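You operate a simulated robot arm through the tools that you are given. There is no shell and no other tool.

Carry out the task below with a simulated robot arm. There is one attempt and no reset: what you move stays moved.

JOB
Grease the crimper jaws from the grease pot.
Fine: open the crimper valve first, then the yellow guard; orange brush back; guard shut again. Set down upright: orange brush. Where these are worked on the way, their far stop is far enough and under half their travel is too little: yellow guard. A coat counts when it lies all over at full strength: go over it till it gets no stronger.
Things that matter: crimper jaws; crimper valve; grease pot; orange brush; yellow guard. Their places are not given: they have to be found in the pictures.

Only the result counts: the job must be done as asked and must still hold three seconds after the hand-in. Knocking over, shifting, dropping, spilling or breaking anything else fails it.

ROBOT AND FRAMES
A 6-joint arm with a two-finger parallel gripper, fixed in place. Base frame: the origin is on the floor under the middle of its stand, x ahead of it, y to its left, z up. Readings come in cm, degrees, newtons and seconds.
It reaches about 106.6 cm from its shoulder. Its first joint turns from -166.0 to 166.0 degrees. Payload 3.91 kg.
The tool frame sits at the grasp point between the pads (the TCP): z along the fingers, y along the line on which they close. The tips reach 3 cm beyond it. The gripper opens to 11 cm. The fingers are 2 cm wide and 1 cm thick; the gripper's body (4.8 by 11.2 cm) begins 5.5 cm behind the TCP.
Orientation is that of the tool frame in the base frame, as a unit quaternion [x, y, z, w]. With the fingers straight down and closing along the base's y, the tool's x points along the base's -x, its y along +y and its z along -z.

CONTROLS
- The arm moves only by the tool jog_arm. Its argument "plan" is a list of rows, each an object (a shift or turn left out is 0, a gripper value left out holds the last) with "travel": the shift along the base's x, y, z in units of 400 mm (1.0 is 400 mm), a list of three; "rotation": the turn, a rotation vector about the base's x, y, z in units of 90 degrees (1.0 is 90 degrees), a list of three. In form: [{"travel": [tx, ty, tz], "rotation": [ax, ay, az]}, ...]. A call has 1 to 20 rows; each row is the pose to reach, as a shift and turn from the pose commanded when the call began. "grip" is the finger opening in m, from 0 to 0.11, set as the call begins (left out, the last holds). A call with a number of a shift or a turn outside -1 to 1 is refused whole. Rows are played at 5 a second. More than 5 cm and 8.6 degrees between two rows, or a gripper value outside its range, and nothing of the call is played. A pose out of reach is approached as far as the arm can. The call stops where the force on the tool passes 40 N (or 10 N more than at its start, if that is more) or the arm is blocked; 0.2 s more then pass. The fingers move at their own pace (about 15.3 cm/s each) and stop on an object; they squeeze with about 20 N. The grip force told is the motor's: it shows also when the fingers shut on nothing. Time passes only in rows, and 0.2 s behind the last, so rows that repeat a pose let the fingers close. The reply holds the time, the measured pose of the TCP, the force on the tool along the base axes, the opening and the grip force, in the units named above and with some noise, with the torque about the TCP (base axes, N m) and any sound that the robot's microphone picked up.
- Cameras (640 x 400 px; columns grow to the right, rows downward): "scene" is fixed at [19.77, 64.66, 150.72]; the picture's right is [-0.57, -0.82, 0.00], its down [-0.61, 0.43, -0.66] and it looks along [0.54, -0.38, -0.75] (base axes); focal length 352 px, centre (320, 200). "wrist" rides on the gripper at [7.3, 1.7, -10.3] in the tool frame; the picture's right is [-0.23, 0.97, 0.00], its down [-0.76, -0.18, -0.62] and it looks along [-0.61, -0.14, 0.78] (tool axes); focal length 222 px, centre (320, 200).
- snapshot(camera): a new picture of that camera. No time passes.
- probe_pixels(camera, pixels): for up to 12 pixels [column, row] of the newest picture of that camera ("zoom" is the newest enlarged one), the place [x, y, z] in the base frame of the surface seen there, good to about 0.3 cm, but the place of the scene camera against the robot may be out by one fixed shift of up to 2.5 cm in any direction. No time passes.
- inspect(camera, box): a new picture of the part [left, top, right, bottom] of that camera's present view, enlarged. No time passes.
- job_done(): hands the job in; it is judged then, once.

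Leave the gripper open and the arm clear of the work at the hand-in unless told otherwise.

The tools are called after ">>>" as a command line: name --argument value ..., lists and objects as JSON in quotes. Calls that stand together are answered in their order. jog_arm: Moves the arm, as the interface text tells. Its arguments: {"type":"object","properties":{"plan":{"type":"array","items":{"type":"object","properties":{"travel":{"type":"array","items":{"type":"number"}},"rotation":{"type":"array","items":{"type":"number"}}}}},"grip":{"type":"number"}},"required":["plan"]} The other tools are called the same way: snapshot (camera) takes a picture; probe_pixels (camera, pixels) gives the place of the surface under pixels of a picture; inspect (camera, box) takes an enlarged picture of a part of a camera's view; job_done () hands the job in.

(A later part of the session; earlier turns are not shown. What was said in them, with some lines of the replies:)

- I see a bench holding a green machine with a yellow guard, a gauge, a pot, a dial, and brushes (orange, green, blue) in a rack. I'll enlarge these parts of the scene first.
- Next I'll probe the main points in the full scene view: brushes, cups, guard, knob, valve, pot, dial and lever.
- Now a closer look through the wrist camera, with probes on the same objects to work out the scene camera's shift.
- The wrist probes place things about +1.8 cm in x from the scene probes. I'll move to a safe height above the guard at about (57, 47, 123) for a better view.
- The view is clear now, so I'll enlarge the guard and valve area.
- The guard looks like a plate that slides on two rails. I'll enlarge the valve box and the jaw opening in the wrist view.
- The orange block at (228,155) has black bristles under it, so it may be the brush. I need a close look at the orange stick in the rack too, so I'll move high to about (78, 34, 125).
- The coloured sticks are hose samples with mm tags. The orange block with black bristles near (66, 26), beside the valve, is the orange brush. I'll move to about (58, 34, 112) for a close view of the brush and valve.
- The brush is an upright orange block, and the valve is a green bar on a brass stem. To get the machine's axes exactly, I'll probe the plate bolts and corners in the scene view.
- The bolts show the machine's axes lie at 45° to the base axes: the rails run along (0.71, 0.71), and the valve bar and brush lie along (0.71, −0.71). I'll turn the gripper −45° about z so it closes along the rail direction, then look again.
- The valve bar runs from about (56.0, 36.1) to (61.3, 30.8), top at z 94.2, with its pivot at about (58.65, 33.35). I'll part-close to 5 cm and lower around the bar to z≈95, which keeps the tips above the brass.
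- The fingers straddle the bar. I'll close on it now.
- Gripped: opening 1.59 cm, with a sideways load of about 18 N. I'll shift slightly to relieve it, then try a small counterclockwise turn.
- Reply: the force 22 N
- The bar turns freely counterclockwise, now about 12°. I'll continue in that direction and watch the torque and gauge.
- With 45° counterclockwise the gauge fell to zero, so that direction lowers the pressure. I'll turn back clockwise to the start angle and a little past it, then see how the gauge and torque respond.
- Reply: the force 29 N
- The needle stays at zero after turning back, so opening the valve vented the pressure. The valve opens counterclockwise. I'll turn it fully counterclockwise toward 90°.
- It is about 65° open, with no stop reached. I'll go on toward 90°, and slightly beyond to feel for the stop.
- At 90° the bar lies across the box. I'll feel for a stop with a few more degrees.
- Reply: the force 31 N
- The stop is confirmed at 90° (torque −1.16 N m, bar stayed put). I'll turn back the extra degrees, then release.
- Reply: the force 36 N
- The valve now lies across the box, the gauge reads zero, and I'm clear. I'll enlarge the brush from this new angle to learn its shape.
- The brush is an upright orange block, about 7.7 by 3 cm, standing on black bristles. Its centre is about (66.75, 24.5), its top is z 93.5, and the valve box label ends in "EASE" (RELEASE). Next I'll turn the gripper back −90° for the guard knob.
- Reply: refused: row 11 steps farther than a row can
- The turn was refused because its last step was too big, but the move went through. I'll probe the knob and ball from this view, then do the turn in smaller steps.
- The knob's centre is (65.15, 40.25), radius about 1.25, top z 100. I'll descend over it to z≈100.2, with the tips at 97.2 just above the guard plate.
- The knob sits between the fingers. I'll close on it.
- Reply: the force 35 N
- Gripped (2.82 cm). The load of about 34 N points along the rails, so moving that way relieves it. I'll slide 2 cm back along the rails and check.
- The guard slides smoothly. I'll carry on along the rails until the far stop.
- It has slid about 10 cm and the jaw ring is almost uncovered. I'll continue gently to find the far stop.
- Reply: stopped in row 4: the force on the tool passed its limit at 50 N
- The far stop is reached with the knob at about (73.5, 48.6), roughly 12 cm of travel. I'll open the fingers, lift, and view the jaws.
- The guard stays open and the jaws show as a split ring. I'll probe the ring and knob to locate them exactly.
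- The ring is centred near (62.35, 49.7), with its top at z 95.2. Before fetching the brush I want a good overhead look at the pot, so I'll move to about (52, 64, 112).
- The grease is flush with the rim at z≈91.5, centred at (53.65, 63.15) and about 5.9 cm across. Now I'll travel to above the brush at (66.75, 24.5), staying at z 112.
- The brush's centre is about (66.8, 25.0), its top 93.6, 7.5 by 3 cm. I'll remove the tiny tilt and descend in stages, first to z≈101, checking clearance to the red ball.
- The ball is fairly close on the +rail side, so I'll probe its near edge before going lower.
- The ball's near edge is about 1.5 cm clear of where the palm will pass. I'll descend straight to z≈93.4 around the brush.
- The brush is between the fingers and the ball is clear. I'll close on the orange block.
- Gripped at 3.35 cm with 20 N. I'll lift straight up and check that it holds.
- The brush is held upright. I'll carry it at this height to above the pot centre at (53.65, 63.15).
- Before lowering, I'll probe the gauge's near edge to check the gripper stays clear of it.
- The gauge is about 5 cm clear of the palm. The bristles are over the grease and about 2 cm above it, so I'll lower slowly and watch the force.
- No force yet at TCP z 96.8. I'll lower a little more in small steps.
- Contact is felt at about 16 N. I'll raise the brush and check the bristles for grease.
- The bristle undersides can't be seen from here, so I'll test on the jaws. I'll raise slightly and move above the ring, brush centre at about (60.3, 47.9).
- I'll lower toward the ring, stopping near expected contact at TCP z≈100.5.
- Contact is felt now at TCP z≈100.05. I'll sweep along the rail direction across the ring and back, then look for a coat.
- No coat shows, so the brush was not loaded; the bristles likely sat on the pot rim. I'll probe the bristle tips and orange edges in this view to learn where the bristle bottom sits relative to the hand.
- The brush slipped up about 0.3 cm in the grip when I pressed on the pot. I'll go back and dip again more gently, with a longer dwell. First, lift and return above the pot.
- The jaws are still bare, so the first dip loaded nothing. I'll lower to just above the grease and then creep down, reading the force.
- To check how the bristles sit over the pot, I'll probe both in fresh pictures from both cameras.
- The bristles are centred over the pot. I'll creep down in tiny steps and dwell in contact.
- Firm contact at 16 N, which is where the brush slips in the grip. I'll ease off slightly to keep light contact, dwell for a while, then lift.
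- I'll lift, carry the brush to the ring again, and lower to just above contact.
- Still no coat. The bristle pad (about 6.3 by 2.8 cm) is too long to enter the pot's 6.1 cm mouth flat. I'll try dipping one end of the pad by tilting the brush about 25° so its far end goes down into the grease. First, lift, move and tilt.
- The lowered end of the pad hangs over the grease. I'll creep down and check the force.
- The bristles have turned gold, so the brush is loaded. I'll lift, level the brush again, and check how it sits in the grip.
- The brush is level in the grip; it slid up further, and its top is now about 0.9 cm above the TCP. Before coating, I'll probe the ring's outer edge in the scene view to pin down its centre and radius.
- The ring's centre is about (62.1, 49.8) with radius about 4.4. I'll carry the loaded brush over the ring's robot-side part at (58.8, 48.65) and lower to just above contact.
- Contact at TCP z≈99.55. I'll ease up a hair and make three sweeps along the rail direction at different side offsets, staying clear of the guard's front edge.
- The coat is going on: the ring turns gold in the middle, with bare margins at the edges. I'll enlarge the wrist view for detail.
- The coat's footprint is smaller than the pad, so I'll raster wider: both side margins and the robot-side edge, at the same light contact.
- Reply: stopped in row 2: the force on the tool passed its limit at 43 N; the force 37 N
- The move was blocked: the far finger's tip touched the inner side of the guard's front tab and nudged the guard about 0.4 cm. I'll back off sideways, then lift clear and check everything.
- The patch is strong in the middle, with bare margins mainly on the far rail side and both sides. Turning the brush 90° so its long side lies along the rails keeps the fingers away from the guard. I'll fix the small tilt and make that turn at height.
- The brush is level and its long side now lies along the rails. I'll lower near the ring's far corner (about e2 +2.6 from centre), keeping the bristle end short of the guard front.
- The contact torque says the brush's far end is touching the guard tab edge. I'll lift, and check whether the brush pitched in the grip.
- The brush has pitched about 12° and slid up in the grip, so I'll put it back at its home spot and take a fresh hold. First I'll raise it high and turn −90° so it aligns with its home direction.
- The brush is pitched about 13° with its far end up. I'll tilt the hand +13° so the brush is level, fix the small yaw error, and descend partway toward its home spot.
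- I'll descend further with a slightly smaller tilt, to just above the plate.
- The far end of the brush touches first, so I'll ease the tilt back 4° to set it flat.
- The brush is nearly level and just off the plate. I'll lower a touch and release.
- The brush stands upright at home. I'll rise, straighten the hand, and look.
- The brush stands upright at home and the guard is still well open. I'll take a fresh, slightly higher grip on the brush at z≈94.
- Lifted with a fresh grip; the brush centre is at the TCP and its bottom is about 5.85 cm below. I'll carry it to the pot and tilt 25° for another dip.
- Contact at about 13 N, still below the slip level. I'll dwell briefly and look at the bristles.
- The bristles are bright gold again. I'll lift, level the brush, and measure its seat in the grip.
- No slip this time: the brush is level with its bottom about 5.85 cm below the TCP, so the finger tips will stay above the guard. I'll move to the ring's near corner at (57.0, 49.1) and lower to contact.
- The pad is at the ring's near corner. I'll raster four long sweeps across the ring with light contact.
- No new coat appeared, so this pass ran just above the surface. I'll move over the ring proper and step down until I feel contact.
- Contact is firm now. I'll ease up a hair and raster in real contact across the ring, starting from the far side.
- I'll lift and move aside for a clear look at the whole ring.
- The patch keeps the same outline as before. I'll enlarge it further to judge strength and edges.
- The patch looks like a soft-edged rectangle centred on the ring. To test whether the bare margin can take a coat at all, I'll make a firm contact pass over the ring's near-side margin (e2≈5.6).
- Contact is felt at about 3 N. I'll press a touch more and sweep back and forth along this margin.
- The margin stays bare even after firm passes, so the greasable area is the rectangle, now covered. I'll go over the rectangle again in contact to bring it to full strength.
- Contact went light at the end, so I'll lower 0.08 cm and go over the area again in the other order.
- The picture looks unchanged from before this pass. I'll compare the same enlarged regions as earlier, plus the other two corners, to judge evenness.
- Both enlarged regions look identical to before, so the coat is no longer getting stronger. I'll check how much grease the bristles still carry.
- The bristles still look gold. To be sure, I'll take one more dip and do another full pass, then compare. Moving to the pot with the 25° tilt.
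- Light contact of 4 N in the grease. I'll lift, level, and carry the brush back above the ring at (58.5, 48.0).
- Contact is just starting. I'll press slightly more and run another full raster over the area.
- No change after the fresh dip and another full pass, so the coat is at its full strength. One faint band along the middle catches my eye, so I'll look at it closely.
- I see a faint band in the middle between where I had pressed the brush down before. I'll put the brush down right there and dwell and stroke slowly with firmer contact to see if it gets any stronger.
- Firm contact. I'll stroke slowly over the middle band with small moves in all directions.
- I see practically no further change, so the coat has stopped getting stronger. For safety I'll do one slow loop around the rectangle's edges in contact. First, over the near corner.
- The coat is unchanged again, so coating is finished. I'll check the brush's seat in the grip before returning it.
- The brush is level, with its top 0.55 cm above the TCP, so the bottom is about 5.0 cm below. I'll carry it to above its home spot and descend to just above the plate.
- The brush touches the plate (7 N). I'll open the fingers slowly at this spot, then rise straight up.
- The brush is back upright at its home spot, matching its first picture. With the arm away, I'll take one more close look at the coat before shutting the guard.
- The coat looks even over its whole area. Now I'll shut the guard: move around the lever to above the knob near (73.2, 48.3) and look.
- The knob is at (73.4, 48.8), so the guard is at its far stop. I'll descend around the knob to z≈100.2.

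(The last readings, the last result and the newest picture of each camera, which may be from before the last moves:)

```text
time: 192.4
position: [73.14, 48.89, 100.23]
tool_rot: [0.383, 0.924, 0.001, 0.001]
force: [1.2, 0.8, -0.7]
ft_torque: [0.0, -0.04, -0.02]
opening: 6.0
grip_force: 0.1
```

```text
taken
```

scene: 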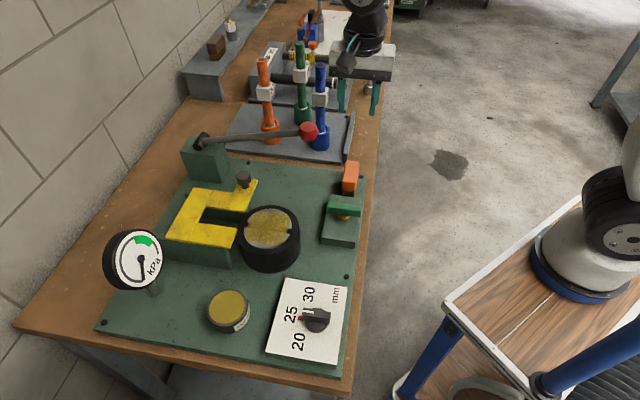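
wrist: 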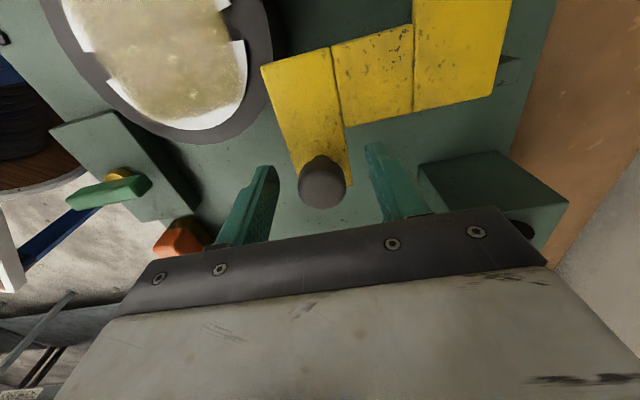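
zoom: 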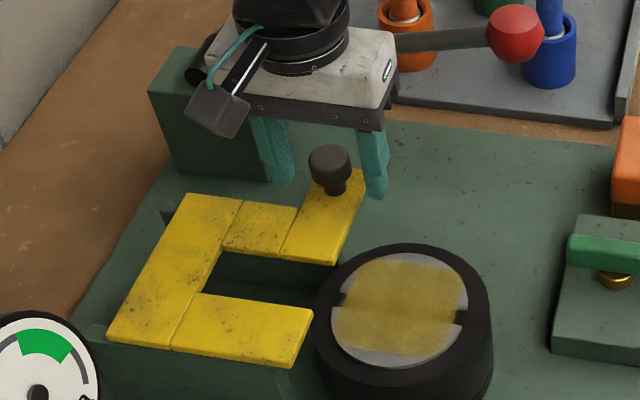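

The knob sits between the fingers. This view also shows the coat up close, so I'll enlarge it before closing.

>>> inspect --camera "wrist" --box '[60, 0, 270, 140]'

```text
2.86 times, centred on (165, 70) of wrist
```

zoom: 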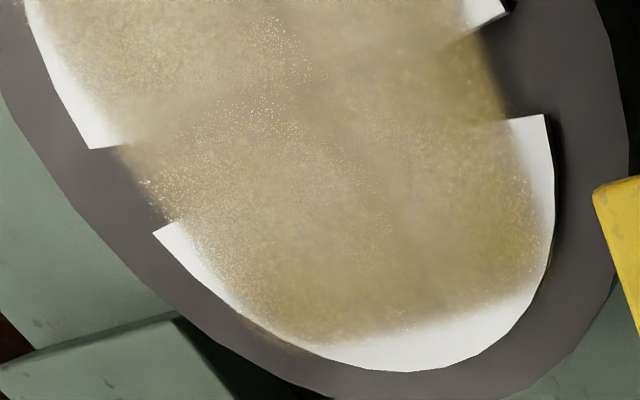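

The speckle is glossy sheen lying evenly even over the hole, so the coat is opaque and uniform. Now I'll grip the knob.

>>> jog_arm --plan '[{"travel": [0, 0, 0]}, {"travel": [0, 0, 0]}, {"travel": [0, 0, 0]}]' --grip 0.0

```text
time: 193.2
position: [73.24, 48.73, 100.23]
tool_rot: [0.383, 0.924, 0.001, 0.0]
force: [-0.5, 0.2, -0.2]
ft_torque: [-0.12, 0.18, 0.05]
opening: 2.85
grip_force: 45.0
```

Gripped at 2.85 cm. I'll slide the guard back along the rails toward closed.

>>> jog_arm --plan '[{"travel": [-0.012, -0.012, 0]}, {"travel": [-0.035, -0.035, 0]}, {"travel": [-0.06, -0.06, 0]}, {"travel": [-0.085, -0.085, 0]}, {"travel": [-0.11, -0.11, 0]}, {"travel": [-0.135, -0.135, 0]}, {"travel": [-0.16, -0.16, 0]}, {"travel": [-0.18, -0.18, 0]}, {"travel": [-0.19, -0.19, 0]}, {"travel": [-0.19, -0.19, 0]}]' --grip 0.0

>>> inspect --camera "scene" --box '[180, 130, 340, 270]'

```text
time: 195.4
position: [65.7, 41.28, 100.28]
tool_rot: [0.383, 0.924, 0.002, 0.001]
force: [-10.3, 11.2, 13.6]
ft_torque: [0.13, 0.82, 0.17]
opening: 2.84
grip_force: 45.1
```

```text
2.86 times, centred on (260, 200) of scene
```

zoom: 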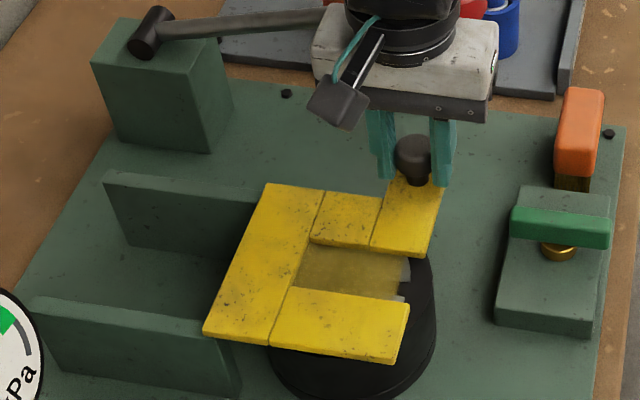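

About 1.2 cm remain to the closed stop. I'll continue gently until it stops.

>>> jog_arm --plan '[{"travel": [-0.005, -0.005, 0]}, {"travel": [-0.01, -0.01, 0]}, {"travel": [-0.015, -0.015, 0]}, {"travel": [-0.02, -0.02, 0]}, {"travel": [-0.025, -0.025, 0]}, {"travel": [-0.03, -0.03, 0]}, {"travel": [-0.03, -0.03, 0]}]' --grip 0.0

>>> inspect --camera "scene" --box '[180, 130, 340, 270]'

```text
time: 196.5
position: [65.04, 40.81, 100.17]
tool_rot: [0.382, 0.924, 0.007, 0.003]
force: [3.9, 18.7, -8.5]
ft_torque: [-0.5, -0.02, 0.3]
opening: 2.84
grip_force: 44.9
stopped in row 5: the force on the tool passed its limit at 44 N (the readings are from after the stop); the commanded pose is now the measured one
```

```text
2.86 times, centred on (260, 200) of scene
```

zoom: 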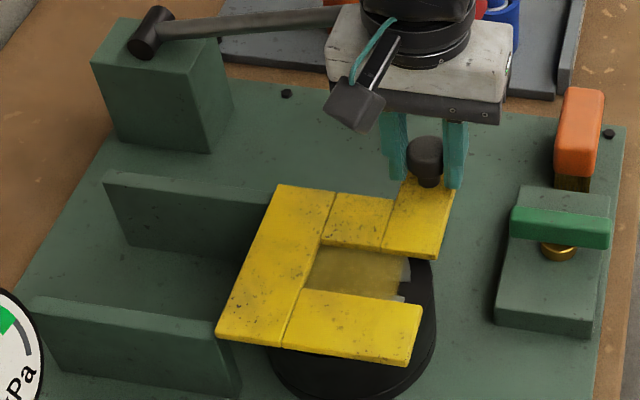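

The guard's corners match their starting pixels, so it is fully closed. I'll open the fingers and lift away.

>>> jog_arm --plan '[{"travel": [0, 0, 0]}, {"travel": [0, 0, 0]}, {"travel": [0, 0, 0]}]' --grip 0.06

>>> jog_arm --plan '[{"travel": [0, 0, 0.05]}, {"travel": [0, 0, 0.12]}, {"travel": [0, 0, 0.22]}, {"travel": [0, 0, 0.32]}, {"travel": [0, 0, 0.42]}, {"travel": [0, 0, 0.5]}, {"travel": [0, 0, 0.5]}]'

>>> snapshot --camera "scene"

>>> inspect --camera "scene" --box '[180, 130, 370, 290]'

```text
time: 197.3
position: [65.02, 40.45, 100.35]
tool_rot: [0.382, 0.924, 0.006, 0.001]
force: [-0.6, -0.8, -0.4]
ft_torque: [0.03, 0.0, 0.01]
opening: 5.98
grip_force: 0.1
```

```text
time: 198.9
position: [64.97, 40.52, 120.08]
tool_rot: [0.383, 0.924, 0.006, 0.003]
force: [0.2, 0.0, -0.3]
ft_torque: [-0.01, 0.01, -0.01]
opening: 6.01
grip_force: 0.1
```

```text
taken
```

scene: 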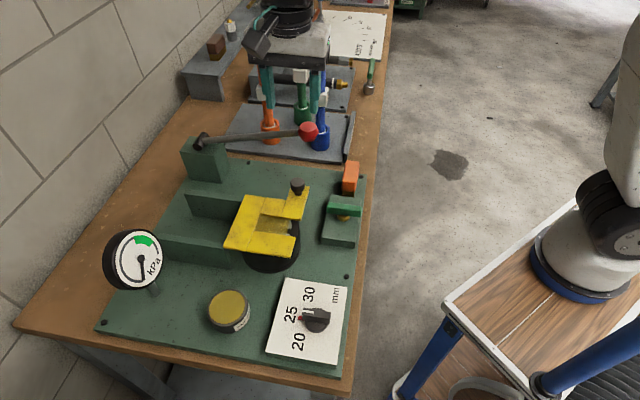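

```text
2.50 times, centred on (275, 210) of scene
```

zoom: 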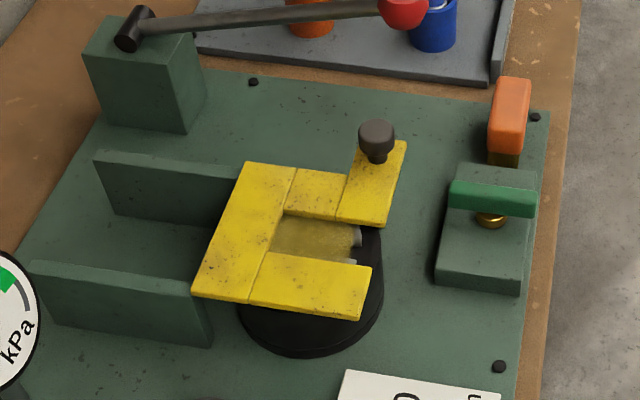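

Guard, pot, lever and valve all match what they should be, and the brush stands at home. I'll pull the arm back to its starting area and open the gripper.

>>> jog_arm --plan '[{"travel": [-0.1, 0, 0.03]}, {"travel": [-0.2, 0, 0.07]}, {"travel": [-0.3, 0, 0.07]}, {"travel": [-0.4, 0, 0.07]}, {"travel": [-0.5, 0, 0.07]}, {"travel": [-0.6, 0, 0.07]}, {"travel": [-0.67, 0, 0.07]}, {"travel": [-0.67, 0, 0.07]}]' --grip 0.11

>>> snapshot --camera "scene"

>>> inspect --camera "scene" --box '[235, 195, 305, 260]'

>>> inspect --camera "scene" --box '[90, 210, 370, 380]'

>>> inspect --camera "scene" --box '[320, 145, 380, 225]'

```text
time: 200.7
position: [38.23, 40.67, 123.21]
tool_rot: [0.382, 0.924, 0.006, 0.002]
force: [-0.9, 0.2, 0.4]
ft_torque: [0.03, -0.02, 0.01]
opening: 11.0
grip_force: 0.1
```

```text
taken
```

scene: 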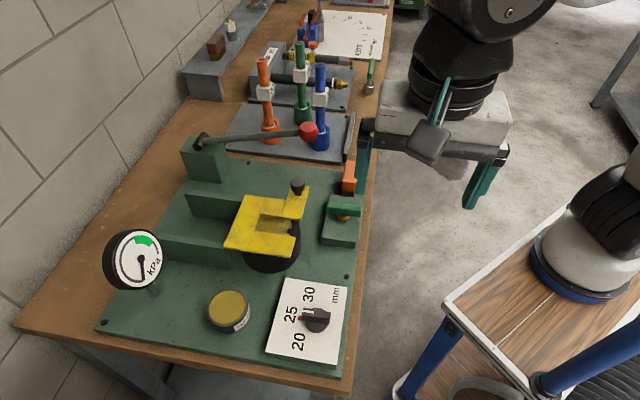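

```text
6.15 times, centred on (270, 228) of scene
```

zoom: 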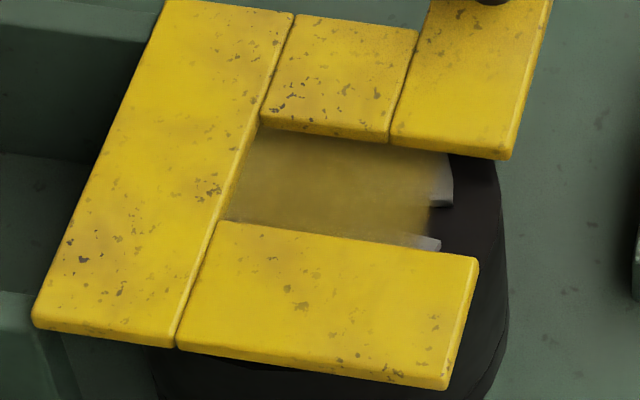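

```text
2.29 times, centred on (230, 295) of scene
```

zoom: 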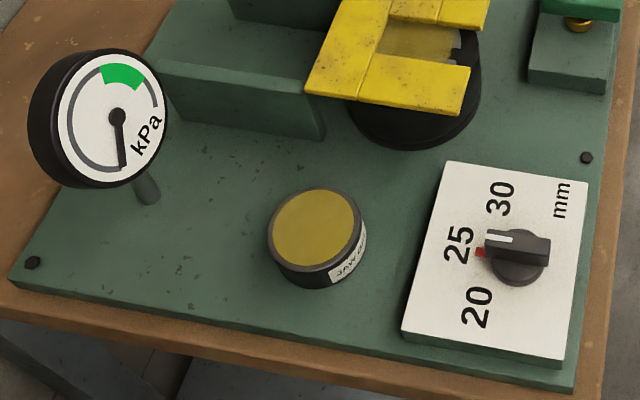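

```text
5.00 times, centred on (350, 185) of scene
```

zoom: 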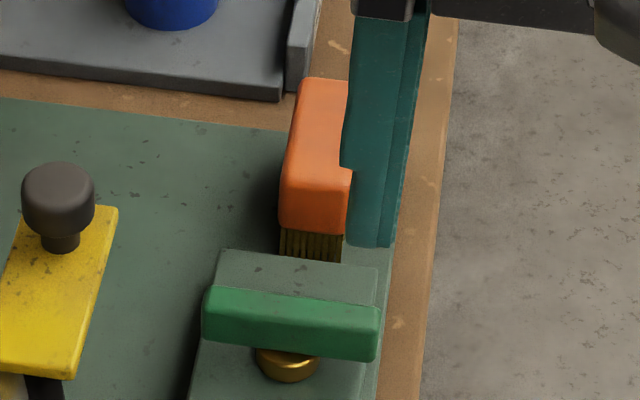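

Final state:
- The valve is turned fully open and the gauge reads zero.
- The jaws are coated.
- The guard is shut in its starting place.
- The orange brush stands upright at home.
- Pot, dial, lever and hoses haven't moved.
- The arm is clear with the gripper open.

Handing in the job.

>>> job_done

```text
The job is handed in.
```

I greased the crimper jaws from the grease pot and handed the job in; I haven't seen the judging result.

- **Valve:** I opened it first, a quarter turn to its stop. The gauge dropped to zero and the valve stays open.
- **Guard:** I slid it to its far stop before greasing. It is shut again, and its corners match their starting pixels.
- **Coat:** the grease covers a rectangle centred on the jaw ring. A later dip and several more passes made it no stronger.
- **Bare edge:** a thin margin of the ring outside the rectangle would not take grease, even under firm contact. I took that margin to be outside the area that counts.
- **Brush:** it stands upright at its home spot, within about 0.3 cm of where it started. It slipped and pitched in the grip once during the work, so I set it down there and took a fresh hold.
- **Guard nudge:** a finger pushed the open guard about 0.4 cm during the first coating pass. It was back at its far stop before I shut it.

The pot, dial, lever and hoses look unmoved. The arm is back near its starting place with the gripper open.
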